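You operate a simulated robot arm through the tools that you are given. There is no shell and no other tool. Be economical: measure what you need, move in short steps, check, and stop when the job is done.

You run a simulated two-armed robot. Do the job below in one go: nothing can be reset, and whatever is moved stays where it is left.

## Task
Put one of the numbered tiles from the top of the wooden table on the second shelf from the bottom of the short shelving. Put the crate card marked "926" from the top of the wooden table on the middle shelf of the chest bay and the crate card marked "209" on the high top of the yarn table. Take the ochre jar and put it on the blue tile. Take the green jar and put it on the bench top before the sealer. Put the yellow float on the shelf under the wooden table. Take the white dated box from the blue mat and put it on the top of the beige desk. Carry the dial box with both arms and set it on the top of the beige desk. Take the purple bobbin and put it on the tank bay of the dehumidifier. Put the purple wool on the care bench top away on the bottom shelf of the chest bay. Put one of the gel cans from the second shelf from the bottom of the short shelving on the blue board. Do these in any order. Set down upright: ochre jar, green jar, gel can.
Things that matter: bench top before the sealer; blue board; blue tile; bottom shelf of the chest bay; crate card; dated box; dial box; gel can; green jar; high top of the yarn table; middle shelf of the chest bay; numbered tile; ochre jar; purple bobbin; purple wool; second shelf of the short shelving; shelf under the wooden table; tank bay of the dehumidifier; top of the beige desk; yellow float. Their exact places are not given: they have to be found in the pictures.

It is judged by the outcome, as a careful person would: the job done as asked, and still so three seconds after it is handed in. It fails if anything else is knocked over, pushed out of place, dropped, spilled or broken.

## Robot
Two 6-joint arms with two-finger parallel grippers on one trunk, on a base that drives. Base frame: it is fixed to the floor where the robot stands at the start and does not move with it; the origin is under the middle of the robot, x ahead of it, y to its left, z up; the surface under the hand at the start is at about z = 800. Lengths are in mm, angles in degrees, forces in N, time in s.
The left shoulder is at the start at [80, 216, 1610], the right one opposite. With the tool pointing down near the work surface each hand reaches from about 100 to 640 mm from the robot's upright axis, wherever it stands, measured 20 degrees to its own side. Places, roughly: bench top before the sealer [3300, -1200, 800]; blue board (15x20x2 cm) [-200, 2800, 700]; blue tile (6x6x3 cm) [1400, -400, 800]; bottom shelf of the chest bay [-3400, 2400, 300]; crate card [1000, -250, 750]; dated box [1250, -500, 750]; dial box (45x22x10 cm) [1700, -400, 800]; gel can [-750, 2750, 750]; green jar [1000, -250, 750]; high top of the yarn table [1500, 1500, 800]; middle shelf of the chest bay [-3400, 2400, 1300]; numbered tile [750, 0, 750]; ochre jar [1250, 0, 750]; purple bobbin (4x5x4 cm) [1800, -300, 800]; purple wool (5x5x10 cm) [3500, -500, 800]; second shelf of the short shelving [-500, 2800, 700]; shelf under the wooden table [1100, -200, 200]; tank bay of the dehumidifier (18x21 cm) [3380, 460, 520]; top of the beige desk [1300, -2000, 900]; yellow float (6x6x6 cm) [1100, -400, 800]. Payload 3.43 kg a hand.
Tool frame (each hand has its own): the origin (TCP) lies between the finger pads and is the grasp point; the fingertips stand 30 mm ahead of it; z points along the fingers, y is the line along which they close. Largest opening 94 mm; finger width 28, thickness 10; the body of the gripper, 50 by 96 mm, starts 55 mm behind the TCP.
Orientation is that of the tool frame in the base frame, as [roll, pitch, yaw] about the fixed x, y, z axes, in that order (R = Rz(yaw) Ry(pitch) Rx(roll)). With the fingers straight down and closing along the base's y, the tool's x points along the base's -x, its y along +y and its z along -z.

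## Interface
- The arms move only by the tool move_arm. It takes "left_steps", "right_steps" or both (then of equal length, played together; a hand with none holds still); each is a list of rows, each a list of 3 entries, a list of its own where there are three numbers: the shift along the tool's x, y, z in mm, then the turn, a rotation vector about the tool's x, y, z in degrees, then the opening in per cent of the stroke, from 0 (shut) to 100 (fully open). In form: [[[tx, ty, tz], [ax, ay, az], grip], ...]. A call has 1 to 10 rows; each row shifts and turns the commanded pose from where the row before left it, along the tool's axes as they then stand. Rows are played at 5 a second. More than 50 mm and 8.6 degrees between two rows, or a gripper value outside its range, and nothing of the call is played. A pose out of reach is approached as far as the arm can. The call stops where the force on the tool passes 40 N (or 10 N more than at its start, if that is more) or the arm is blocked; 0.2 s more then pass. Each finger travels about 72 mm/s and halts on what it meets, pressing with about 22 N; the grip force reading is that of the motor and also rises with nothing between the fingers. The clock runs only during rows and for 0.2 s after the last one: add rows that do not move to give the fingers time. The reply holds the time, the measured pose of the TCP, the force on the tool along the base axes, the opening and the grip force, in the units named above and with some noise, with the torque about the TCP (base axes, N m) and any sound that the robot's microphone picked up.
- Cameras (640 x 400 px; columns grow to the right, rows downward): "scene" is now at [105.7, -10.5, 1764.7]; the picture's right is [-0.15, -0.99, 0.00], its down [-0.77, 0.11, -0.63] and it looks along [0.63, -0.09, -0.77] (base axes); focal length 259 px, centre (320, 200). "left" rides on the left gripper at [76, -14, -102] in its tool frame; the picture's right is [0.18, 0.98, 0.00], its down [-0.75, 0.14, -0.64] and it looks along [-0.63, 0.12, 0.77] (tool axes); focal length 243 px, centre (320, 200). "right" rides on the right gripper at [76, 14, -103] in its tool frame; the picture's right is [-0.18, 0.98, 0.00], its down [-0.75, -0.14, -0.64] and it looks along [-0.63, -0.12, 0.77] (tool axes); focal length 243 px, centre (320, 200).
- get_image(camera): a new picture of that camera. No time passes.
- move_column(by): slides the trunk up (or, below 0, down) by that many mm; the arms and the scene camera ride with it, the base frame stays. It gives what a move gives, with no picture.
- base_move(legs): drives the robot by 1 to 6 legs, each [ahead, left, turn to the left] in mm, mm and degrees, along the robot's own axes; the way and the turn of a leg run together, so that a leg with both is an arc; at most 1500 mm and 180 degrees a leg. The arms and the cameras ride along, it lands a little off, and it stops where it bumps. It gives what a move gives.
- turn_head(pan, tilt): turns the head with the scene camera to pan (to the left, within 86 degrees either way) and tilt (down, from -29 to 69), counted from straight ahead of the robot. It gives what a move gives.
- measure_at(camera, pixels): for up to 12 pixels [column, row] of the newest picture of that camera ("zoom" is the newest enlarged one), the place [x, y, z] in the base frame of the surface seen there, good to about 2 mm. No time passes.
- inspect(camera, box): a new picture of the part [left, top, right, bottom] of that camera's present view, enlarged. No time passes.
- sign_off(): hands the job in; it is judged then, once.

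Go step by step. Measure first, check grasps and placings, and put right what went wrong. The budget is 357 turns and 298 pictures, counting those below and the enlarged ones. Unless the task says otherwise, let go and move clear before handing in, and close with one line.

The tools are called after "Call:" by a JSON object that holds its "method" and its "body". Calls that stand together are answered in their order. move_arm: Moves the arms, as the interface text tells. Its arguments: {"type":"object","properties":{"left_steps":{"type":"array","items":{"type":"array"}},"right_steps":{"type":"array","items":{"type":"array"}}},"required":[]} The other tools are called the same way: move_column (by) slides the trunk up or down; base_move (legs) drives the base; turn_head (pan, tilt) turns the head that bears the scene camera; get_image (camera) takes a picture; measure_at (camera, pixels) gives the place of the surface under pixels of a picture; inspect (camera, box) takes an enlarged picture of a part of a camera's view; sign_off () hands the job in.

At the start:

```text
t: 0.0
left_eef_pos: [602.4, 111.4, 1086.4]
left_orientation: [-180.0, 0.1, 180.0]
left_contact_force: [-0.1, 0.5, 0.8]
left_ft_torque: [0.02, 0.0, 0.02]
left_gripper_width: 94.2
left_grasp_force: 0.1
right_eef_pos: [379.0, -261.9, 1041.8]
right_orientation: [180.0, 0.1, 180.0]
right_contact_force: [-0.4, 0.4, 0.1]
right_ft_torque: [0.0, -0.02, 0.02]
right_gripper_width: 94.0
right_grasp_force: 0.1
trunk travel left (down, up): [-840.0, 0.0]
robot x, y, heading: [-3.3, 0.8, -0.3]
head pan, tilt: [-8.4, 50.7]
```

scene: 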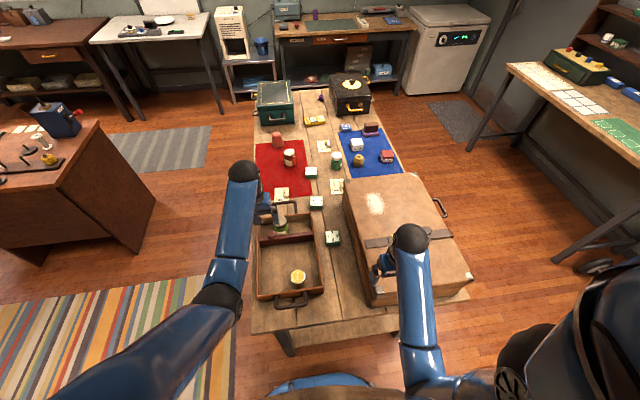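
right: 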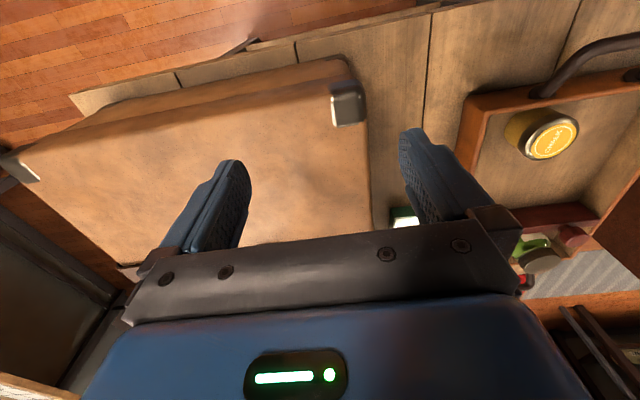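
left: 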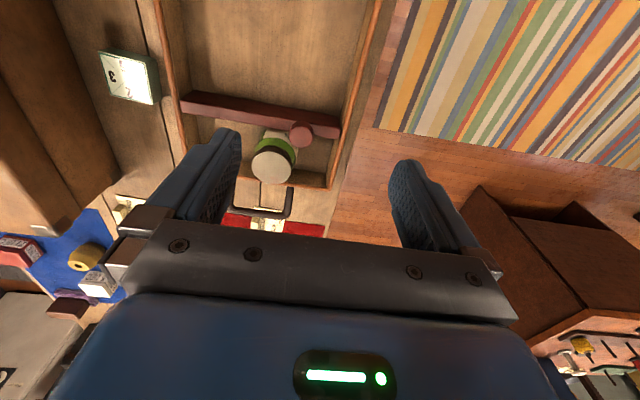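

The scene picture shows the wooden table with a tray, a suitcase, red and blue mats. I'll enlarge the table parts to identify objects.

Call:
{"method": "inspect", "body": {"camera": "scene", "box": [240, 70, 420, 190]}}

Call:
{"method": "inspect", "body": {"camera": "scene", "box": [240, 170, 480, 320]}}

Call:
{"method": "inspect", "body": {"camera": "scene", "box": [200, 0, 500, 110]}}

```text
3.33 times, centred on (330, 130) of scene
```

zoom: 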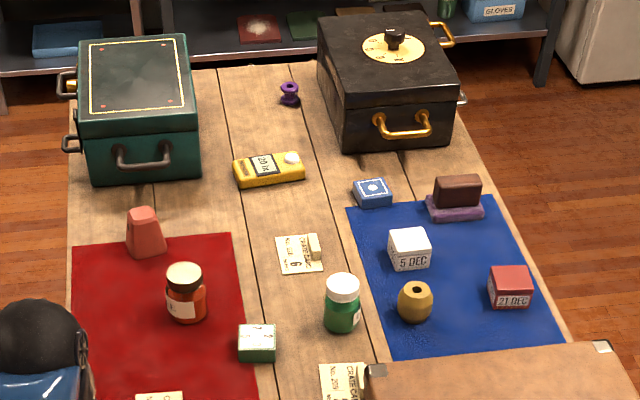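

```text
2.67 times, centred on (360, 245) of scene
```

zoom: 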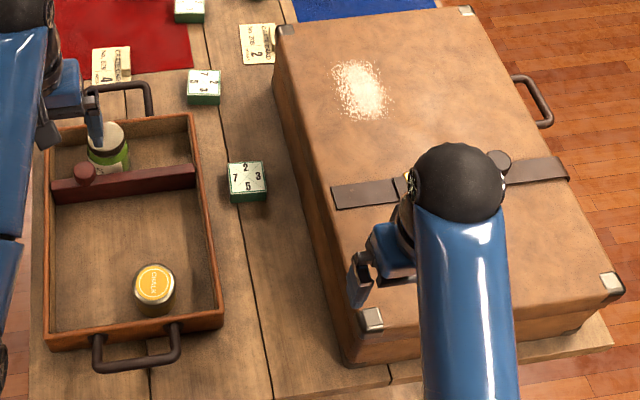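

```text
2.13 times, centred on (350, 55) of scene
```

zoom: 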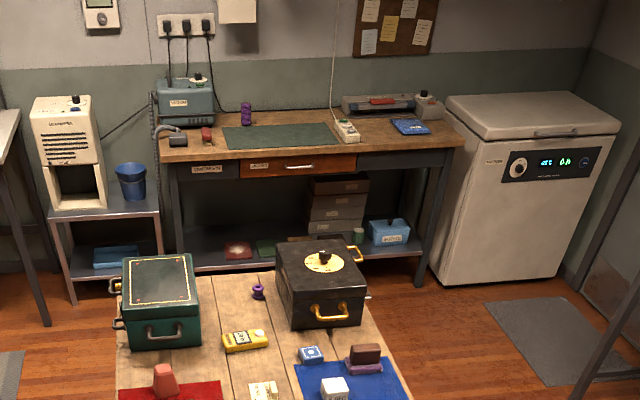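

Objects are identifiable; I'll measure the main ones in the scene picture.

Call:
{"method": "measure_at", "body": {"camera": "scene", "pixels": [[289, 152], [337, 156], [358, 159], [357, 142], [311, 170], [316, 200], [333, 236], [323, 146], [337, 186], [282, 193], [321, 98], [345, 125]]}}

Call:
{"method": "measure_at", "body": {"camera": "scene", "pixels": [[252, 332], [400, 325], [470, 295], [260, 92], [345, 180], [350, 82], [335, 111], [372, 109], [298, 275], [255, 175], [333, 95], [368, 91]]}}

Call:
{"method": "inspect", "body": {"camera": "scene", "box": [266, 130, 356, 205]}}

```text
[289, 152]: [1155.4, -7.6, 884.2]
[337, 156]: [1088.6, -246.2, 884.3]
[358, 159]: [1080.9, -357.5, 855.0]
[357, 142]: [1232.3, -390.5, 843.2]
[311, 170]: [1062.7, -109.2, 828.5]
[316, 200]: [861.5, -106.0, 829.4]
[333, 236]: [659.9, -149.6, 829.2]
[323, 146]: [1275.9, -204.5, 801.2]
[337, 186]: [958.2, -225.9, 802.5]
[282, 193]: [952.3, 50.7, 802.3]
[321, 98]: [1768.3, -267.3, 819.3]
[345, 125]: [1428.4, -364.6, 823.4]
```

```text
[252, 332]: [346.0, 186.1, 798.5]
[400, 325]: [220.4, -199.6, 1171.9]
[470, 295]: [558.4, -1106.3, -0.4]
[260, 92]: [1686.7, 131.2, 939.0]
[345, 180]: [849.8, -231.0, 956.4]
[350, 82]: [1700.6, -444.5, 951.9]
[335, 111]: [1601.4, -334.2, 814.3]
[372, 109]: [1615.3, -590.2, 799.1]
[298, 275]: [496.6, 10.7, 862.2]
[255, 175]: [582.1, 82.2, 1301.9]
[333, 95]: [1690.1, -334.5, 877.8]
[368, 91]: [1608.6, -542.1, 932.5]
```

```text
5.33 times, centred on (311, 168) of scene
```

zoom: 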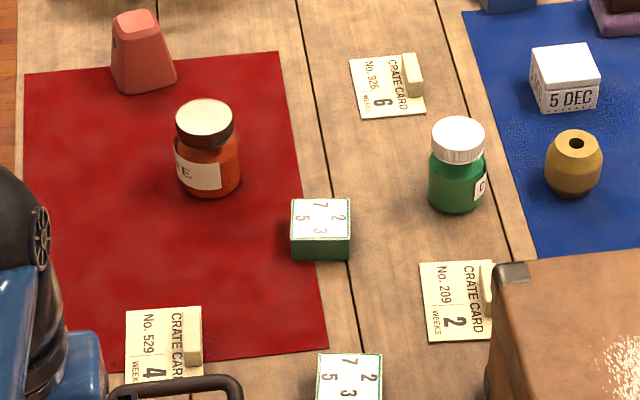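

926 card is at about (1276,-204), 209 at (958,-226), table top z=800. Now I'll look around the room.

Call:
{"method": "turn_head", "body": {"pan": 70, "tilt": 25}}

Call:
{"method": "get_image", "body": {"camera": "scene"}}

Call:
{"method": "turn_head", "body": {"pan": 10, "tilt": 25}}

Call:
{"method": "get_image", "body": {"camera": "scene"}}

Call:
{"method": "turn_head", "body": {"pan": -70, "tilt": 25}}

Call:
{"method": "get_image", "body": {"camera": "scene"}}

```text
t: 1.5
left_eef_pos: [601.6, 111.9, 1086.4]
left_orientation: [179.9, 0.1, -180.0]
left_contact_force: [-0.7, 0.2, 1.4]
left_ft_torque: [-0.02, -0.03, -0.02]
left_gripper_width: 93.8
left_grasp_force: 0.1
right_eef_pos: [378.7, -263.0, 1042.5]
right_orientation: [-180.0, 0.2, -180.0]
right_contact_force: [0.4, 0.0, -0.2]
right_ft_torque: [0.01, -0.01, -0.01]
right_gripper_width: 94.3
right_grasp_force: 0.1
trunk travel left (down, up): [-840.0, 0.0]
robot x, y, heading: [0.0, 0.3, 0.0]
head pan, tilt: [70.0, 25.0]
```

```text
290 pictures are left
```

scene: 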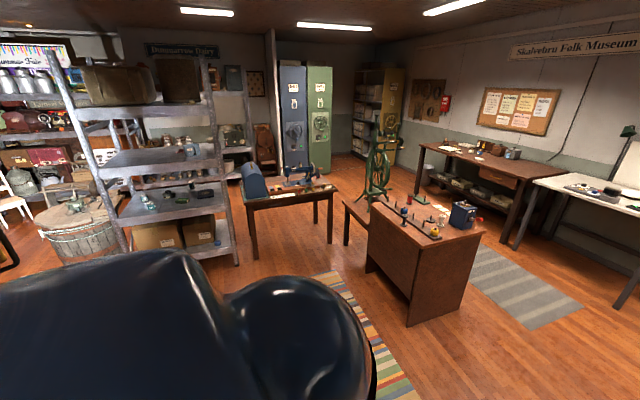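

```text
t: 2.8
left_eef_pos: [603.0, 109.9, 1087.0]
left_orientation: [180.0, 0.0, -179.9]
left_contact_force: [-0.3, -0.1, -0.1]
left_ft_torque: [-0.01, -0.04, 0.0]
left_gripper_width: 94.0
left_grasp_force: 0.1
right_eef_pos: [379.2, -261.4, 1041.6]
right_orientation: [-180.0, 0.1, -180.0]
right_contact_force: [-0.4, -0.6, -0.1]
right_ft_torque: [0.0, 0.01, -0.01]
right_gripper_width: 93.9
right_grasp_force: 0.1
trunk travel left (down, up): [-840.0, 0.0]
robot x, y, heading: [1.0, -0.2, -0.2]
head pan, tilt: [10.0, 25.0]
```

```text
289 pictures are left
```

scene: 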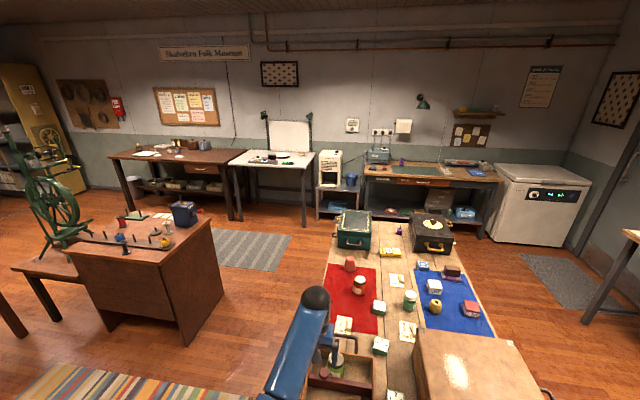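

```text
t: 4.3
left_eef_pos: [601.8, 112.1, 1086.5]
left_orientation: [-180.0, 0.0, -180.0]
left_contact_force: [0.7, 0.4, 0.1]
left_ft_torque: [-0.01, -0.01, 0.0]
left_gripper_width: 94.1
left_grasp_force: 0.0
right_eef_pos: [378.3, -263.1, 1041.8]
right_orientation: [180.0, 0.2, 180.0]
right_contact_force: [0.3, 0.5, -0.2]
right_ft_torque: [0.02, 0.0, -0.02]
right_gripper_width: 93.8
right_grasp_force: 0.2
trunk travel left (down, up): [-840.0, 0.0]
robot x, y, heading: [0.9, 0.3, 0.0]
head pan, tilt: [-70.0, 25.0]
```

```text
288 pictures are left
```

scene: 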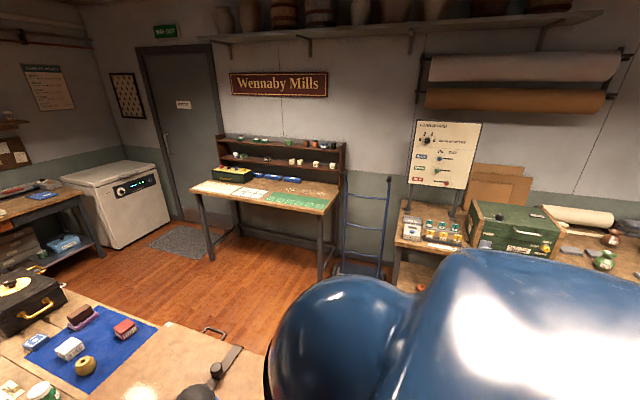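

The room layout is clear: beige desk right, care bench ahead, yarn table left, shelving behind-left. I'll measure layout points and look at the table's right side.

Call:
{"method": "measure_at", "body": {"camera": "scene", "pixels": [[270, 203], [200, 190], [322, 212], [337, 190], [240, 255], [322, 275], [157, 325], [100, 250], [210, 258], [345, 268], [415, 245], [395, 290]]}}

Call:
{"method": "turn_head", "body": {"pan": -35, "tilt": 40}}

Call:
{"method": "get_image", "body": {"camera": "scene"}}

```text
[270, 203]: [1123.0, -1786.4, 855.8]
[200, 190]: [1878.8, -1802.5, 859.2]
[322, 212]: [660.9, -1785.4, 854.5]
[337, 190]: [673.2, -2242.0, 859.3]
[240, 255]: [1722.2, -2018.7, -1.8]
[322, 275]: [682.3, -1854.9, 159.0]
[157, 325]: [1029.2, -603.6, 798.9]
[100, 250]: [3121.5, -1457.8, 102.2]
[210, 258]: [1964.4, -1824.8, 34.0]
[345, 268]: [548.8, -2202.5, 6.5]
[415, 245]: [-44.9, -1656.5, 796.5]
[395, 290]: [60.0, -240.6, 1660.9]
```

```text
t: 5.3
left_eef_pos: [602.7, 111.0, 1087.1]
left_orientation: [180.0, 0.0, 180.0]
left_contact_force: [-0.5, -0.6, 0.0]
left_ft_torque: [-0.01, 0.0, -0.01]
left_gripper_width: 94.1
left_grasp_force: 0.1
right_eef_pos: [379.1, -261.6, 1041.9]
right_orientation: [-180.0, 0.1, 179.9]
right_contact_force: [-0.6, -0.4, -0.3]
right_ft_torque: [0.01, -0.01, 0.0]
right_gripper_width: 94.1
right_grasp_force: 0.0
trunk travel left (down, up): [-840.0, 0.0]
robot x, y, heading: [-1.3, -1.1, -0.1]
head pan, tilt: [-35.0, 40.0]
```

```text
287 pictures are left
```

scene: 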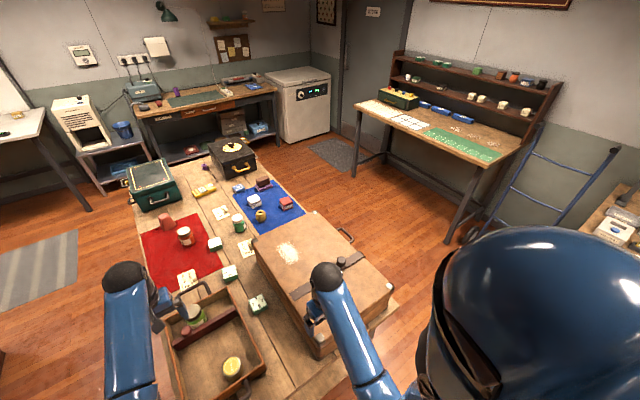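

I'll measure the table edges, care bench, desk and dehumidifier in this picture.

Call:
{"method": "measure_at", "body": {"camera": "scene", "pixels": [[397, 298], [305, 225], [262, 181], [152, 212], [205, 160], [136, 122], [278, 91], [205, 105], [84, 140], [130, 180], [288, 255], [345, 240]]}}

Call:
{"method": "inspect", "body": {"camera": "scene", "box": [350, 60, 560, 170]}}

Call:
{"method": "inspect", "body": {"camera": "scene", "box": [40, 60, 300, 190]}}

```text
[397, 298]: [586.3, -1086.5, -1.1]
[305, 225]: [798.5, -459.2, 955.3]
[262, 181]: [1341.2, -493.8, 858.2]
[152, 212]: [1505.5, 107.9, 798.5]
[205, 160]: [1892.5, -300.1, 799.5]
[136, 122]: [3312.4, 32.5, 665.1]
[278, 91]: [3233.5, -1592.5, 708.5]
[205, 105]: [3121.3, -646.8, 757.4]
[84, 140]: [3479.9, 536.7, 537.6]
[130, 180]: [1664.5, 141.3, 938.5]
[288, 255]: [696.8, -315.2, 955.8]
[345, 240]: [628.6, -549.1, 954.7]
```

```text
3.05 times, centred on (455, 115) of scene
```

zoom: 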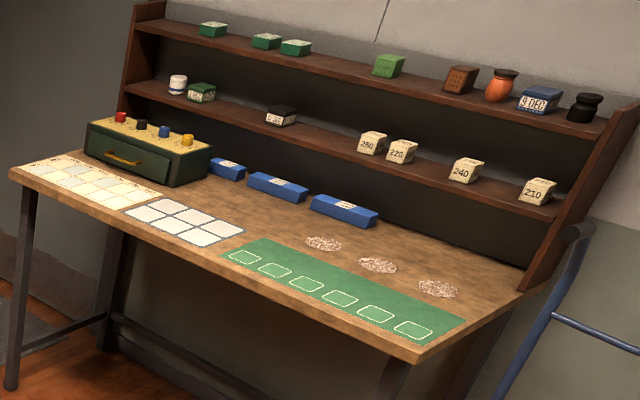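

```text
2.46 times, centred on (170, 125) of scene
```

zoom: 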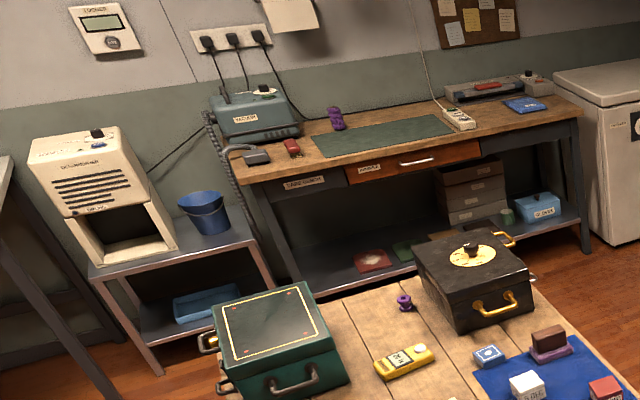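

Table spans y≈190 to about −620, desk front at y≈−1785, so the right aisle is clear. I'll retract the arms and drive to the right side of the table, facing it.

Call:
{"method": "move_arm", "body": {"left_steps": [[[40, 0, -28], [0, 0, 0], 100], [[40, 0, -28], [0, 0, 0], 100], [[40, 0, -28], [0, 0, 0], 100], [[40, 0, -28], [0, 0, 0], 100], [[40, 0, -28], [0, 0, 0], 100]], "right_steps": [[[0, 0, -30], [0, 0, 0], 100], [[0, 0, -30], [0, 0, 0], 100], [[0, 0, -30], [0, 0, 0], 100], [[0, 0, -30], [0, 0, 0], 100], [[0, 0, -30], [0, 0, 0], 100]]}}

Call:
{"method": "base_move", "body": {"legs": [[-150, 0, 0], [0, -1150, 0], [1300, 0, 0], [0, 0, 90]]}}

Call:
{"method": "turn_head", "body": {"pan": 0, "tilt": 50}}

Call:
{"method": "get_image", "body": {"camera": "scene"}}

```text
t: 6.5
left_eef_pos: [475.2, 94.4, 1059.6]
left_orientation: [-180.0, 0.2, 179.9]
left_contact_force: [0.0, 0.5, 0.1]
left_ft_torque: [-0.04, 0.0, 0.01]
left_gripper_width: 94.1
left_grasp_force: 0.0
left hand out of reach, approached as far as the arm can: row 1, 2, 3, 4, 5
right_eef_pos: [377.2, -262.8, 1041.2]
right_orientation: [-179.9, 0.2, 179.9]
right_contact_force: [0.1, 0.7, -0.3]
right_ft_torque: [-0.01, -0.02, -0.01]
right_gripper_width: 94.2
right_grasp_force: 0.1
right hand out of reach, approached as far as the arm can: row 1, 2, 3, 4, 5
trunk travel left (down, up): [-840.0, 0.0]
robot x, y, heading: [-0.3, 1.0, -0.4]
head pan, tilt: [-35.0, 40.0]
```

```text
t: 23.2
left_eef_pos: [1077.5, -660.6, 1059.2]
left_orientation: [180.0, 0.1, -92.3]
left_contact_force: [0.2, 0.0, -0.9]
left_ft_torque: [0.02, 0.03, -0.01]
left_gripper_width: 93.9
left_grasp_force: 0.0
right_eef_pos: [1430.0, -773.1, 1040.7]
right_orientation: [-179.9, 0.2, -92.4]
right_contact_force: [0.9, -0.1, 0.3]
right_ft_torque: [0.04, 0.02, -0.02]
right_gripper_width: 94.1
right_grasp_force: 0.1
trunk travel left (down, up): [-840.0, 0.0]
robot x, y, heading: [1149.9, -1139.7, 87.8]
head pan, tilt: [-35.0, 40.0]
```

```text
t: 24.2
left_eef_pos: [1076.1, -659.5, 1058.9]
left_orientation: [-180.0, 0.1, -92.3]
left_contact_force: [-0.4, -0.2, -0.1]
left_ft_torque: [0.01, 0.01, -0.02]
left_gripper_width: 93.9
left_grasp_force: 0.0
right_eef_pos: [1429.5, -774.1, 1042.3]
right_orientation: [-179.9, 0.2, -92.3]
right_contact_force: [0.3, -0.9, 0.6]
right_ft_torque: [-0.01, 0.03, 0.02]
right_gripper_width: 93.9
right_grasp_force: 0.0
trunk travel left (down, up): [-840.0, 0.0]
robot x, y, heading: [1153.4, -1144.8, 87.7]
head pan, tilt: [0.0, 50.0]
```

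```text
284 pictures are left
```

scene: 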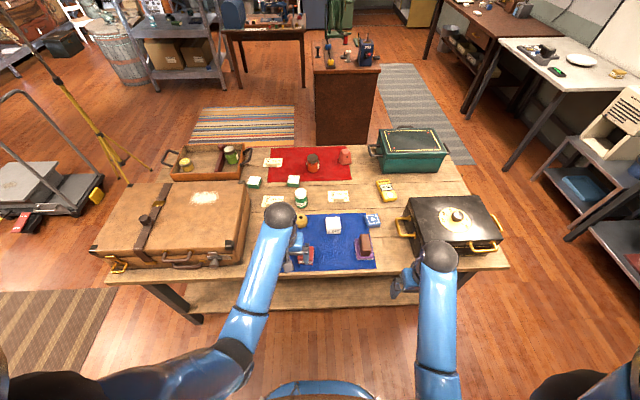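

The robot now faces the table from the right side. I'll measure the edge and objects here.

Call:
{"method": "measure_at", "body": {"camera": "scene", "pixels": [[380, 272], [300, 285], [300, 221], [333, 225], [373, 220], [302, 198], [272, 200], [338, 196], [313, 162], [386, 190], [440, 195], [300, 254]]}}

Call:
{"method": "inspect", "body": {"camera": "scene", "box": [250, 130, 520, 290]}}

Call:
{"method": "get_image", "body": {"camera": "left"}}

```text
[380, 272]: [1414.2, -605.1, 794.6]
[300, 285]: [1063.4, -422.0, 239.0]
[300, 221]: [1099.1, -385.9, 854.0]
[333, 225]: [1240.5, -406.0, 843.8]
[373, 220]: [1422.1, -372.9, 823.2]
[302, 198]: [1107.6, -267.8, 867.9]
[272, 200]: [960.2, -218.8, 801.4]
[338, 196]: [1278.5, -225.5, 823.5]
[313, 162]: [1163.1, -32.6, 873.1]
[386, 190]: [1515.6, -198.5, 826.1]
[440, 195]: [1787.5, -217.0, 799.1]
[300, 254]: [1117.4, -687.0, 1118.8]
```

```text
2.37 times, centred on (385, 210) of scene
```

zoom: 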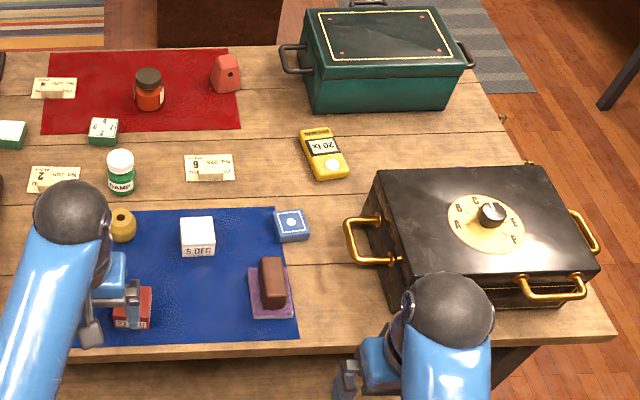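

```text
282 pictures are left
```

left: 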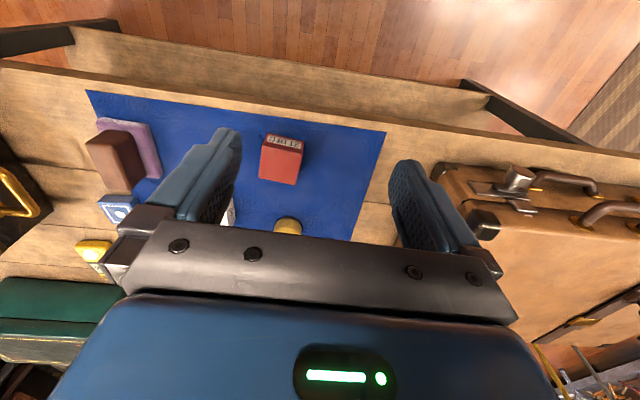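

Table edge is y≈−606; the lower shelf reads z≈239. I'll check the shelf edge and where the float stands, and drive nearer.

Call:
{"method": "measure_at", "body": {"camera": "scene", "pixels": [[200, 300], [320, 303], [320, 308], [340, 300], [340, 283], [400, 300], [220, 308], [360, 310]]}}

Call:
{"method": "base_move", "body": {"legs": [[150, 0, 2.3]]}}

Call:
{"method": "get_image", "body": {"camera": "scene"}}

Call:
{"method": "get_image", "body": {"camera": "left"}}

```text
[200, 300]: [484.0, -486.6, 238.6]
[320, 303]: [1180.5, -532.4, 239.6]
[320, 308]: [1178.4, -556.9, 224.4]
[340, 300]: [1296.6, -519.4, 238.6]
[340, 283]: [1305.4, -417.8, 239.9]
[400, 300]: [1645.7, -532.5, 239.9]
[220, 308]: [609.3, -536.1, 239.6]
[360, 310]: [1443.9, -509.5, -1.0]
```

```text
t: 25.6
left_eef_pos: [1059.9, -516.7, 1060.1]
left_orientation: [180.0, 0.3, -90.0]
left_contact_force: [0.8, -0.1, 0.5]
left_ft_torque: [0.04, 0.0, -0.01]
left_gripper_width: 94.0
left_grasp_force: 0.0
right_eef_pos: [1417.9, -614.1, 1043.2]
right_orientation: [179.9, 0.5, -89.9]
right_contact_force: [0.3, -0.7, -0.6]
right_ft_torque: [0.01, 0.0, -0.03]
right_gripper_width: 93.9
right_grasp_force: 0.0
trunk travel left (down, up): [-840.0, 0.0]
robot x, y, heading: [1154.3, -987.4, 90.1]
head pan, tilt: [0.0, 50.0]
```

```text
281 pictures are left
```

scene: 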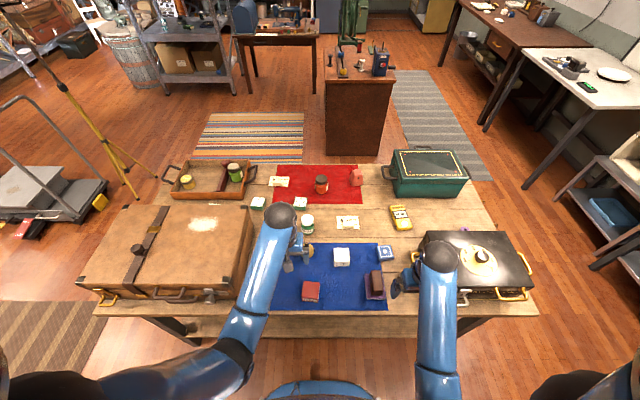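

```text
280 pictures are left
```

left: 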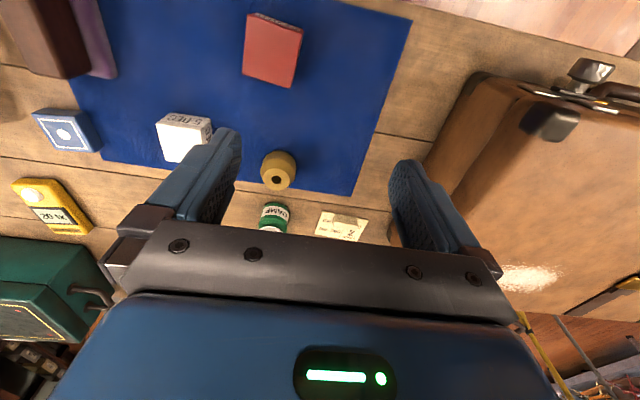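

The left view shows float (278,170), white box (183,138), green jar (272,217), tile (67,133), card 209 (340,225). I'll measure those.

Call:
{"method": "measure_at", "body": {"camera": "left", "pixels": [[278, 162], [278, 178], [264, 168], [294, 170], [180, 120], [180, 150], [67, 132], [272, 215], [340, 228], [350, 218], [268, 75], [262, 160]]}}

Call:
{"method": "measure_at", "body": {"camera": "scene", "pixels": [[342, 251], [335, 251], [350, 251], [341, 264], [385, 250], [378, 249], [392, 250], [385, 245], [385, 254], [306, 218], [321, 178], [349, 220]]}}

```text
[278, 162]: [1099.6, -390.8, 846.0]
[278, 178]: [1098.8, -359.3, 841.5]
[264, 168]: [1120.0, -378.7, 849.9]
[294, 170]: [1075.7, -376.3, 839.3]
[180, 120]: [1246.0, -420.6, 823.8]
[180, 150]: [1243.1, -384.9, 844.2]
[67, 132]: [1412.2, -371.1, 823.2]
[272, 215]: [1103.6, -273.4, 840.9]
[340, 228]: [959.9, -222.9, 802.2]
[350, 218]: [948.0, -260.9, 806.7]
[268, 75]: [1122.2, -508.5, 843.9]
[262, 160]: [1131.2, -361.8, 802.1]
```

```text
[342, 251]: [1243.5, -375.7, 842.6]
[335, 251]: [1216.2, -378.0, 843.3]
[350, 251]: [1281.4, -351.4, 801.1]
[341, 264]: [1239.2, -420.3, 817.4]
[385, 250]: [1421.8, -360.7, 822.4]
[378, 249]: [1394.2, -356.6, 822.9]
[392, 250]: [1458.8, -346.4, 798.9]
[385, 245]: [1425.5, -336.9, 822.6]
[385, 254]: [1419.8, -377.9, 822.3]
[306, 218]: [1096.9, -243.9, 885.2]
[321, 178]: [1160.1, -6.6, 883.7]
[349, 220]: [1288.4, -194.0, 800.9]
```

Float centre ≈(1098,−375), top 855. I'll tilt the left hand 30° forward and bring it to a pre-grasp.

Call:
{"method": "move_arm", "body": {"left_steps": [[[0, 0, 0], [0, -7.5, 0], 100], [[0, 0, 0], [0, -7.5, 0], 100], [[0, 0, 0], [0, -7.5, 0], 100], [[0, 0, 0], [0, -7.5, 0], 100], [[-3, -9.5, 36], [0, 0, 0], 100], [[-3, -9.5, 36], [0, 0, 0], 100], [[-3, -9.5, 36], [0, 0, 0], 100], [[-3, -9.5, 36], [0, 0, 0], 100]]}}

Call:
{"method": "get_image", "body": {"camera": "left"}}

```text
t: 27.4
left_eef_pos: [1098.5, -426.5, 939.7]
left_orientation: [-180.0, 30.0, -89.8]
left_contact_force: [-0.2, 0.8, 0.6]
left_ft_torque: [0.03, 0.01, -0.02]
left_gripper_width: 94.1
left_grasp_force: 0.0
right_eef_pos: [1418.1, -610.4, 1041.6]
right_orientation: [-179.9, 0.1, -89.9]
right_contact_force: [-0.4, 0.1, -1.0]
right_ft_torque: [-0.01, -0.02, 0.03]
right_gripper_width: 94.0
right_grasp_force: 0.1
trunk travel left (down, up): [-840.0, 0.0]
robot x, y, heading: [1156.2, -987.6, 90.1]
head pan, tilt: [0.0, 50.0]
```

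```text
279 pictures are left
```

left: 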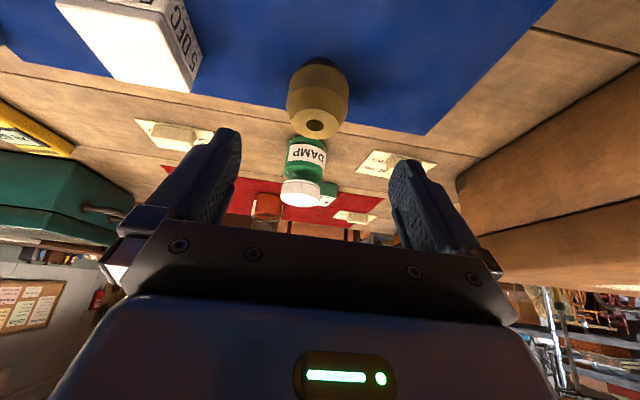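

The float is centred between the fingers. I'll advance along the tool axis and close.

Call:
{"method": "move_arm", "body": {"left_steps": [[[2, 0, 38], [0, 0, 0], 100], [[2, 0, 38], [0, 0, 0], 100], [[2, 0, 38], [0, 0, 0], 100], [[0, 0, 0], [0, 0, 0], 40], [[0, 0, 0], [0, 0, 0], 20], [[0, 0, 0], [0, 0, 0], 20], [[0, 0, 0], [0, 0, 0], 20]]}}

Call:
{"method": "get_image", "body": {"camera": "left"}}

```text
t: 29.0
left_eef_pos: [1098.7, -377.5, 840.1]
left_orientation: [-179.8, 30.2, -89.8]
left_contact_force: [-1.4, 0.5, 1.5]
left_ft_torque: [0.02, 0.04, 0.01]
left_gripper_width: 56.2
left_grasp_force: 21.7
right_eef_pos: [1417.2, -612.1, 1042.0]
right_orientation: [-180.0, 0.1, -89.9]
right_contact_force: [0.6, -0.3, 0.2]
right_ft_torque: [-0.03, 0.01, 0.0]
right_gripper_width: 93.9
right_grasp_force: 0.1
trunk travel left (down, up): [-840.0, 0.0]
robot x, y, heading: [1156.8, -990.4, 89.9]
head pan, tilt: [0.0, 50.0]
```

```text
278 pictures are left
```

left: 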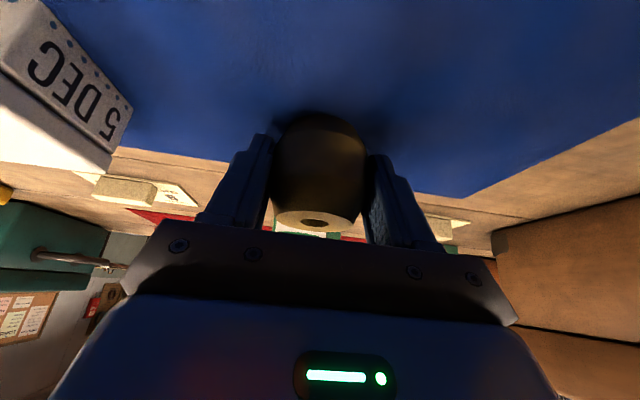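

Float gripped (width 56, 22 N). I'll lift, check the base front edge and back away from the table.

Call:
{"method": "measure_at", "body": {"camera": "scene", "pixels": [[320, 388], [290, 392], [350, 392], [320, 396]]}}

Call:
{"method": "move_arm", "body": {"left_steps": [[[-20, 0, -35], [0, 0, 0], 20], [[-20, 0, -35], [0, 0, 0], 20], [[-20, 0, -35], [0, 0, 0], 20]]}}

Call:
{"method": "base_move", "body": {"legs": [[-350, 0, 0]]}}

```text
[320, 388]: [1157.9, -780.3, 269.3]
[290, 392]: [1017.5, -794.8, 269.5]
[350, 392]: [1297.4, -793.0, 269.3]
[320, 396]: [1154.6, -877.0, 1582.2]
```

```text
t: 29.8
left_eef_pos: [1099.7, -381.1, 958.1]
left_orientation: [180.0, 30.0, -90.0]
left_contact_force: [-0.5, -0.4, 0.0]
left_ft_torque: [0.0, -0.02, 0.0]
left_gripper_width: 54.7
left_grasp_force: 22.0
right_eef_pos: [1416.1, -610.3, 1040.9]
right_orientation: [179.9, 0.2, -89.9]
right_contact_force: [0.6, 0.3, -1.2]
right_ft_torque: [-0.02, -0.02, -0.02]
right_gripper_width: 94.0
right_grasp_force: 0.1
trunk travel left (down, up): [-840.0, 0.0]
robot x, y, heading: [1156.2, -988.0, 90.2]
head pan, tilt: [0.0, 50.0]
```

```text
t: 32.1
left_eef_pos: [1098.7, -727.6, 957.2]
left_orientation: [-180.0, 30.0, -89.8]
left_contact_force: [-0.2, 0.3, -1.3]
left_ft_torque: [-0.01, -0.02, -0.02]
left_gripper_width: 54.8
left_grasp_force: 21.7
right_eef_pos: [1417.0, -958.5, 1040.5]
right_orientation: [179.9, 0.0, -89.9]
right_contact_force: [0.0, 0.2, -0.8]
right_ft_torque: [-0.01, 0.0, -0.04]
right_gripper_width: 94.0
right_grasp_force: 0.0
trunk travel left (down, up): [-840.0, 0.0]
robot x, y, heading: [1157.7, -1340.1, 90.0]
head pan, tilt: [0.0, 50.0]
```

Base front is only ~215 mm ahead of the axis and 270 high. I'll lower the trunk and take a look before driving the hand under the table top.

Call:
{"method": "move_column", "body": {"by": -630}}

Call:
{"method": "base_move", "body": {"legs": [[120, 0, 0]]}}

Call:
{"method": "get_image", "body": {"camera": "scene"}}

Call:
{"method": "get_image", "body": {"camera": "left"}}

```text
refused: -630 is not a number from -400 to 400
```

```text
t: 33.3
left_eef_pos: [1098.7, -616.2, 961.5]
left_orientation: [179.9, 30.3, -89.7]
left_contact_force: [1.0, -0.2, -0.7]
left_ft_torque: [0.03, 0.04, -0.02]
left_gripper_width: 54.5
left_grasp_force: 21.8
right_eef_pos: [1417.5, -845.8, 1042.9]
right_orientation: [180.0, 0.4, -89.8]
right_contact_force: [-0.1, -0.3, 0.5]
right_ft_torque: [0.07, -0.02, 0.02]
right_gripper_width: 94.2
right_grasp_force: 0.1
trunk travel left (down, up): [-840.0, 0.0]
robot x, y, heading: [1158.3, -1221.9, 90.3]
head pan, tilt: [0.0, 50.0]
```

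```text
277 pictures are left
```

scene: 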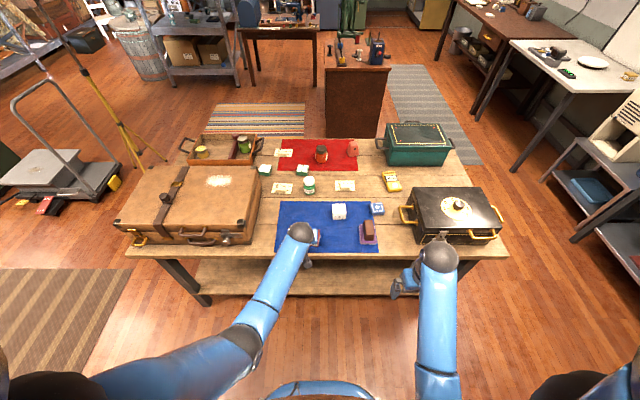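

```text
276 pictures are left
```

left: 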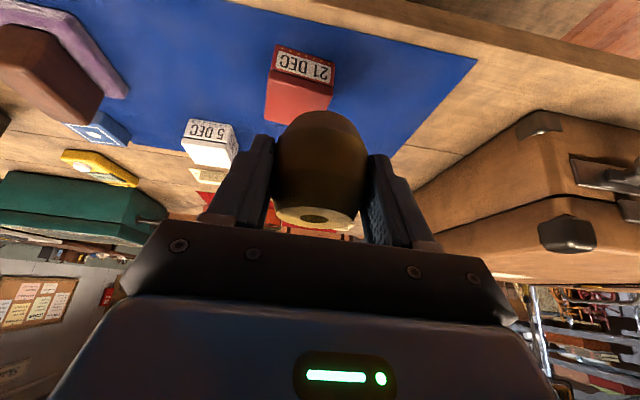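

The column step was refused (limit ±400), so the hand is still above the table edge. I'll back off first, then lower in two steps.

Call:
{"method": "base_move", "body": {"legs": [[-160, 0, 0]]}}

Call:
{"method": "move_column", "body": {"by": -320}}

Call:
{"method": "move_column", "body": {"by": -310}}

Call:
{"method": "get_image", "body": {"camera": "scene"}}

Call:
{"method": "get_image", "body": {"camera": "left"}}

```text
t: 34.7
left_eef_pos: [1099.4, -765.4, 956.4]
left_orientation: [180.0, 29.8, -89.7]
left_contact_force: [-0.4, -0.5, -0.1]
left_ft_torque: [-0.01, -0.03, -0.02]
left_gripper_width: 54.5
left_grasp_force: 22.4
right_eef_pos: [1418.4, -995.9, 1040.5]
right_orientation: [180.0, 0.0, -89.8]
right_contact_force: [-0.4, -0.7, 0.4]
right_ft_torque: [-0.04, -0.04, -0.03]
right_gripper_width: 94.0
right_grasp_force: 0.0
trunk travel left (down, up): [-840.0, 0.0]
robot x, y, heading: [1157.0, -1376.5, 90.3]
head pan, tilt: [0.0, 50.0]
```

```text
t: 37.9
left_eef_pos: [1099.2, -767.8, 638.6]
left_orientation: [180.0, 30.1, -89.7]
left_contact_force: [-0.1, -0.2, -0.7]
left_ft_torque: [0.01, -0.02, 0.02]
left_gripper_width: 54.5
left_grasp_force: 21.8
right_eef_pos: [1418.4, -999.6, 720.9]
right_orientation: [180.0, 0.1, -89.8]
right_contact_force: [0.9, 0.5, 0.8]
right_ft_torque: [0.0, 0.0, -0.02]
right_gripper_width: 94.0
right_grasp_force: 0.0
trunk travel left (down, up): [-520.0, 320.0]
robot x, y, heading: [1156.4, -1377.6, 90.3]
head pan, tilt: [0.0, 50.0]
```

```text
t: 41.0
left_eef_pos: [1099.9, -768.6, 328.5]
left_orientation: [-180.0, 30.1, -89.8]
left_contact_force: [-0.2, 0.4, -0.4]
left_ft_torque: [0.0, 0.0, 0.0]
left_gripper_width: 54.7
left_grasp_force: 21.8
right_eef_pos: [1417.6, -1000.1, 411.7]
right_orientation: [-180.0, 0.2, -89.9]
right_contact_force: [-0.2, 0.6, 0.6]
right_ft_torque: [-0.03, -0.03, 0.01]
right_gripper_width: 94.0
right_grasp_force: 0.1
trunk travel left (down, up): [-210.0, 630.0]
robot x, y, heading: [1155.7, -1379.7, 90.4]
head pan, tilt: [0.0, 50.0]
```

```text
275 pictures are left
```

scene: 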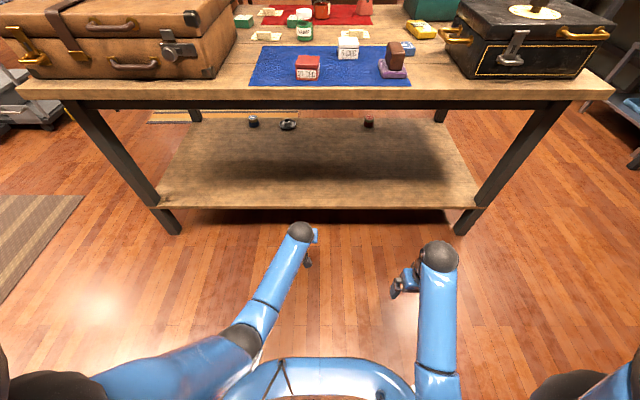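

```text
274 pictures are left
```

left: 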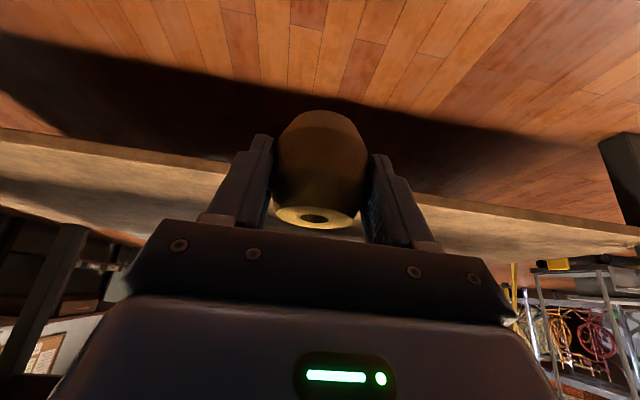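

The shelf under the table is clear ahead of the hand. I'll drive 300 mm forward, then lower the float to the shelf.

Call:
{"method": "base_move", "body": {"legs": [[290, 0, 0]]}}

Call:
{"method": "move_arm", "body": {"left_steps": [[[10, 0, 17.3], [0, 0, 0], 20], [[9, 0, 15.6], [0, 0, 0], 20]]}}

Call:
{"method": "get_image", "body": {"camera": "left"}}

```text
t: 43.0
left_eef_pos: [1092.6, -481.6, 328.3]
left_orientation: [179.9, 30.1, -89.4]
left_contact_force: [0.1, -0.1, -0.7]
left_ft_torque: [-0.01, 0.0, 0.0]
left_gripper_width: 54.7
left_grasp_force: 21.6
right_eef_pos: [1414.2, -710.4, 411.9]
right_orientation: [179.9, 0.1, -89.5]
right_contact_force: [0.9, 0.3, -0.5]
right_ft_torque: [-0.01, -0.01, 0.01]
right_gripper_width: 93.9
right_grasp_force: 0.1
trunk travel left (down, up): [-210.0, 630.0]
robot x, y, heading: [1157.8, -1093.2, 90.8]
head pan, tilt: [0.0, 50.0]
```

```text
t: 43.6
left_eef_pos: [1094.8, -481.8, 290.7]
left_orientation: [180.0, 30.1, -89.6]
left_contact_force: [0.3, 0.3, -0.9]
left_ft_torque: [-0.01, 0.0, 0.0]
left_gripper_width: 54.7
left_grasp_force: 22.3
right_eef_pos: [1414.1, -710.4, 410.9]
right_orientation: [180.0, 0.1, -89.5]
right_contact_force: [-0.1, 0.9, 0.1]
right_ft_torque: [0.0, -0.04, 0.03]
right_gripper_width: 94.1
right_grasp_force: 0.1
trunk travel left (down, up): [-210.0, 630.0]
robot x, y, heading: [1157.1, -1088.8, 90.7]
head pan, tilt: [0.0, 50.0]
```

```text
273 pictures are left
```

left: 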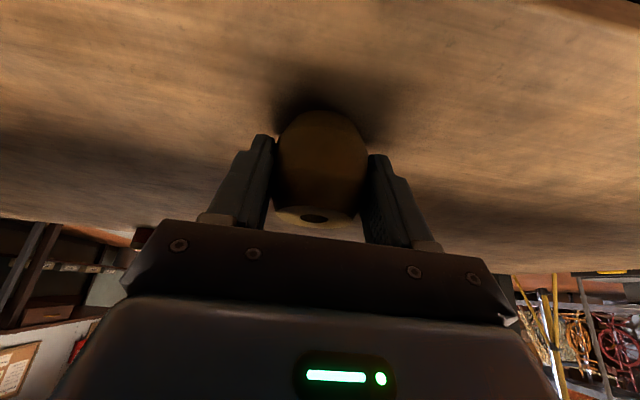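

About 11 mm above contact. I'll lower slowly until a touch is felt.

Call:
{"method": "move_arm", "body": {"left_steps": [[[2, 0, 3.5], [0, 0, 0], 20], [[2, 0, 3.5], [0, 0, 0], 20], [[1, 0, 1.7], [0, 0, 0], 20]]}}

```text
t: 44.4
left_eef_pos: [1094.7, -481.0, 282.2]
left_orientation: [-179.9, 30.3, -89.6]
left_contact_force: [0.7, -2.4, 6.3]
left_ft_torque: [-0.03, -0.18, -0.04]
left_gripper_width: 55.0
left_grasp_force: 21.6
right_eef_pos: [1414.4, -710.3, 411.2]
right_orientation: [-180.0, 0.2, -89.4]
right_contact_force: [-0.6, 0.2, -0.4]
right_ft_torque: [0.0, 0.01, 0.04]
right_gripper_width: 93.9
right_grasp_force: 0.0
trunk travel left (down, up): [-210.0, 630.0]
robot x, y, heading: [1156.9, -1088.1, 90.8]
head pan, tilt: [0.0, 50.0]
```

Contact (6 N up). Release and withdraw along the tool axis.

Call:
{"method": "move_arm", "body": {"left_steps": [[[0, 0, 0], [0, 0, 0], 70], [[0, 0, 0], [0, 0, 0], 100], [[0, 0, 0], [0, 0, 0], 100], [[0, 0, -40], [0, 0, 0], 100], [[0, 0, -40], [0, 0, 0], 100]]}}

Call:
{"method": "get_image", "body": {"camera": "left"}}

```text
t: 45.6
left_eef_pos: [1092.9, -522.4, 351.6]
left_orientation: [-179.9, 30.1, -89.6]
left_contact_force: [0.3, -0.3, -0.1]
left_ft_torque: [0.0, 0.0, 0.04]
left_gripper_width: 93.9
left_grasp_force: 0.1
right_eef_pos: [1413.1, -711.3, 411.7]
right_orientation: [-180.0, 0.3, -89.5]
right_contact_force: [-0.4, 0.3, -0.5]
right_ft_torque: [-0.01, -0.01, 0.0]
right_gripper_width: 93.8
right_grasp_force: 0.1
trunk travel left (down, up): [-210.0, 630.0]
robot x, y, heading: [1155.7, -1091.7, 90.6]
head pan, tilt: [0.0, 50.0]
```

```text
272 pictures are left
```

left: 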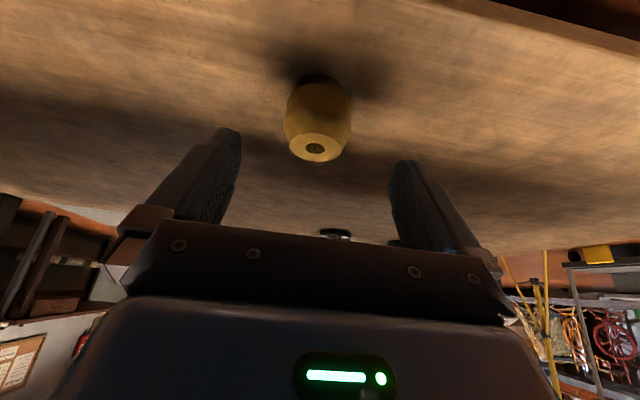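

The float stands on the shelf. I'll back out, raise the trunk and re-level the hand.

Call:
{"method": "base_move", "body": {"legs": [[-330, 0, -0.6]]}}

Call:
{"method": "move_column", "body": {"by": 400}}

Call:
{"method": "move_column", "body": {"by": 230}}

Call:
{"method": "move_arm", "body": {"left_steps": [[[0, 0, 0], [0, 7.5, 0], 100], [[0, 0, 0], [0, 7.5, 0], 100], [[0, 0, 0], [0, 7.5, 0], 100], [[0, 0, 0], [0, 7.5, 0], 100]]}}

Call:
{"method": "get_image", "body": {"camera": "scene"}}

```text
t: 47.7
left_eef_pos: [1099.5, -848.5, 353.1]
left_orientation: [-180.0, 30.1, -89.9]
left_contact_force: [0.6, -0.2, -0.1]
left_ft_torque: [-0.03, -0.01, 0.05]
left_gripper_width: 94.0
left_grasp_force: 0.0
right_eef_pos: [1418.4, -1039.9, 411.5]
right_orientation: [-180.0, 0.2, -89.9]
right_contact_force: [-0.8, -0.6, 0.9]
right_ft_torque: [0.02, 0.01, 0.0]
right_gripper_width: 94.2
right_grasp_force: 0.1
trunk travel left (down, up): [-210.0, 630.0]
robot x, y, heading: [1155.8, -1422.5, 89.9]
head pan, tilt: [0.0, 50.0]
```

```text
t: 51.6
left_eef_pos: [1100.8, -848.3, 751.4]
left_orientation: [179.9, 30.1, -90.0]
left_contact_force: [0.3, -0.9, -0.8]
left_ft_torque: [0.01, 0.02, -0.04]
left_gripper_width: 93.9
left_grasp_force: 0.0
right_eef_pos: [1419.5, -1039.6, 811.8]
right_orientation: [-180.0, 0.2, -90.0]
right_contact_force: [1.1, 0.8, -0.3]
right_ft_torque: [0.02, -0.01, 0.01]
right_gripper_width: 93.8
right_grasp_force: 0.0
trunk travel left (down, up): [-610.0, 230.0]
robot x, y, heading: [1155.3, -1418.2, 90.0]
head pan, tilt: [0.0, 50.0]
```

```text
t: 54.0
left_eef_pos: [1100.9, -848.3, 981.6]
left_orientation: [179.9, 30.1, -90.0]
left_contact_force: [0.0, 0.2, 0.6]
left_ft_torque: [0.0, -0.01, -0.04]
left_gripper_width: 94.2
left_grasp_force: 0.1
right_eef_pos: [1418.9, -1040.4, 1042.3]
right_orientation: [180.0, 0.2, -90.0]
right_contact_force: [0.8, -0.8, -0.4]
right_ft_torque: [0.04, -0.02, 0.01]
right_gripper_width: 94.2
right_grasp_force: 0.0
trunk travel left (down, up): [-840.0, 0.0]
robot x, y, heading: [1158.0, -1420.8, 90.1]
head pan, tilt: [0.0, 50.0]
```

```text
t: 55.0
left_eef_pos: [1100.3, -848.5, 981.8]
left_orientation: [-179.9, -0.1, -90.0]
left_contact_force: [-0.2, 0.3, -1.1]
left_ft_torque: [0.01, 0.0, -0.01]
left_gripper_width: 94.0
left_grasp_force: 0.1
right_eef_pos: [1418.8, -1038.9, 1041.5]
right_orientation: [-180.0, 0.2, -90.0]
right_contact_force: [-0.1, 1.3, -0.9]
right_ft_torque: [-0.03, -0.01, 0.01]
right_gripper_width: 94.2
right_grasp_force: 0.1
trunk travel left (down, up): [-840.0, 0.0]
robot x, y, heading: [1153.3, -1417.3, 90.0]
head pan, tilt: [0.0, 50.0]
```

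```text
271 pictures are left
```

scene: 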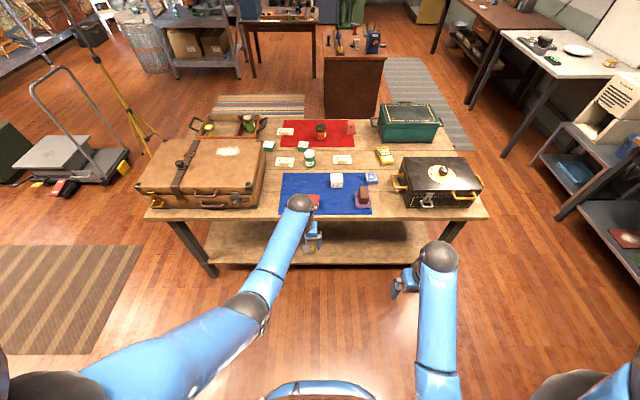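

Next I'll go to the table again to take the white dated box (right hand) and the green jar (left hand).

Call:
{"method": "base_move", "body": {"legs": [[560, 0, 0]]}}

Call:
{"method": "get_image", "body": {"camera": "left"}}

Call:
{"method": "get_image", "body": {"camera": "right"}}

Call:
{"method": "get_image", "body": {"camera": "scene"}}

```text
t: 58.2
left_eef_pos: [1102.8, -293.1, 984.1]
left_orientation: [180.0, 0.1, -90.3]
left_contact_force: [0.9, 0.2, -0.6]
left_ft_torque: [0.03, 0.01, 0.01]
left_gripper_width: 93.8
left_grasp_force: 0.1
right_eef_pos: [1422.7, -486.8, 1042.3]
right_orientation: [180.0, 0.2, -90.4]
right_contact_force: [0.0, 0.0, 0.2]
right_ft_torque: [0.01, -0.03, 0.01]
right_gripper_width: 94.1
right_grasp_force: 0.1
trunk travel left (down, up): [-840.0, 0.0]
robot x, y, heading: [1159.5, -862.2, 89.5]
head pan, tilt: [0.0, 50.0]
```

```text
270 pictures are left
```

left: 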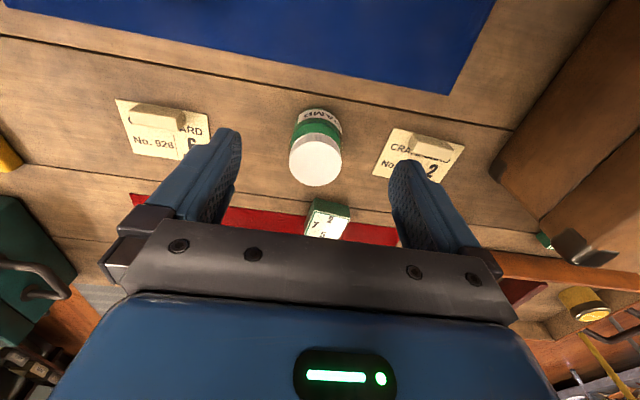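

```text
269 pictures are left
```

right: 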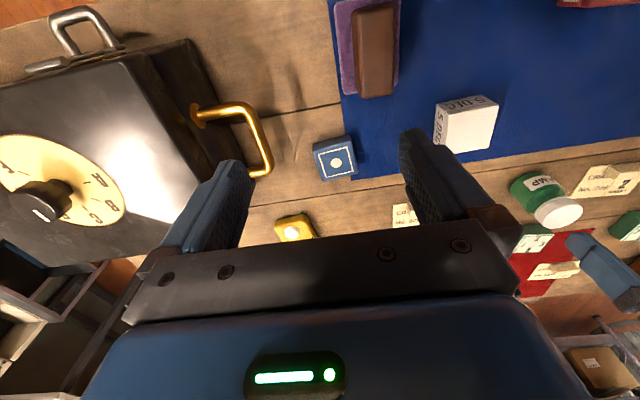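

```text
268 pictures are left
```

scene: 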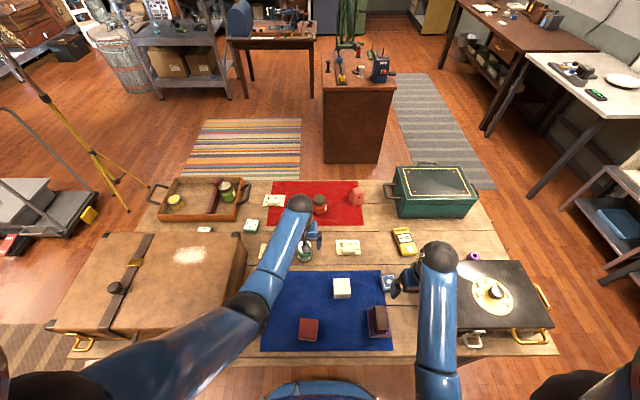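

I'll measure the green jar lid, dated box and card tabs from these views.

Call:
{"method": "measure_at", "body": {"camera": "left", "pixels": [[292, 160], [341, 160], [316, 140], [316, 182], [318, 125], [432, 147], [417, 138], [450, 146], [158, 118], [132, 110], [183, 112], [328, 222]]}}

Call:
{"method": "measure_at", "body": {"camera": "right", "pixels": [[466, 125], [437, 145], [482, 150], [440, 108], [497, 105], [470, 150], [335, 160], [318, 150], [352, 145], [320, 178], [355, 172]]}}

```text
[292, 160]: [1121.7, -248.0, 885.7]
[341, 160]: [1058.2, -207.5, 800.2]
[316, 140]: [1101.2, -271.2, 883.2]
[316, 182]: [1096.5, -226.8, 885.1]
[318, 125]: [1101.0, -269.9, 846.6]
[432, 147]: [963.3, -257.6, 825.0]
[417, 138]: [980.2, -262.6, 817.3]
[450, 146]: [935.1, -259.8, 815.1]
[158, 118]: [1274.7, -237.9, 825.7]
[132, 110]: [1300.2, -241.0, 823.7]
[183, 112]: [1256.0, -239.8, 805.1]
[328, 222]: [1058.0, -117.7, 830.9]
```

```text
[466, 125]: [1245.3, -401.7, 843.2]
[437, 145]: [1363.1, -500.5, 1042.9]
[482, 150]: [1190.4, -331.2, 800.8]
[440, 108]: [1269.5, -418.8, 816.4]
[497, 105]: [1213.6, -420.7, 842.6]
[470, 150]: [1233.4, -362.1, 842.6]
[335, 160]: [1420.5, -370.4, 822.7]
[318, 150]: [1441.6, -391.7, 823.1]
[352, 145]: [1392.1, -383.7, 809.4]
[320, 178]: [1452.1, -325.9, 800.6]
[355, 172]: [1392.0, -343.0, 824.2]
```

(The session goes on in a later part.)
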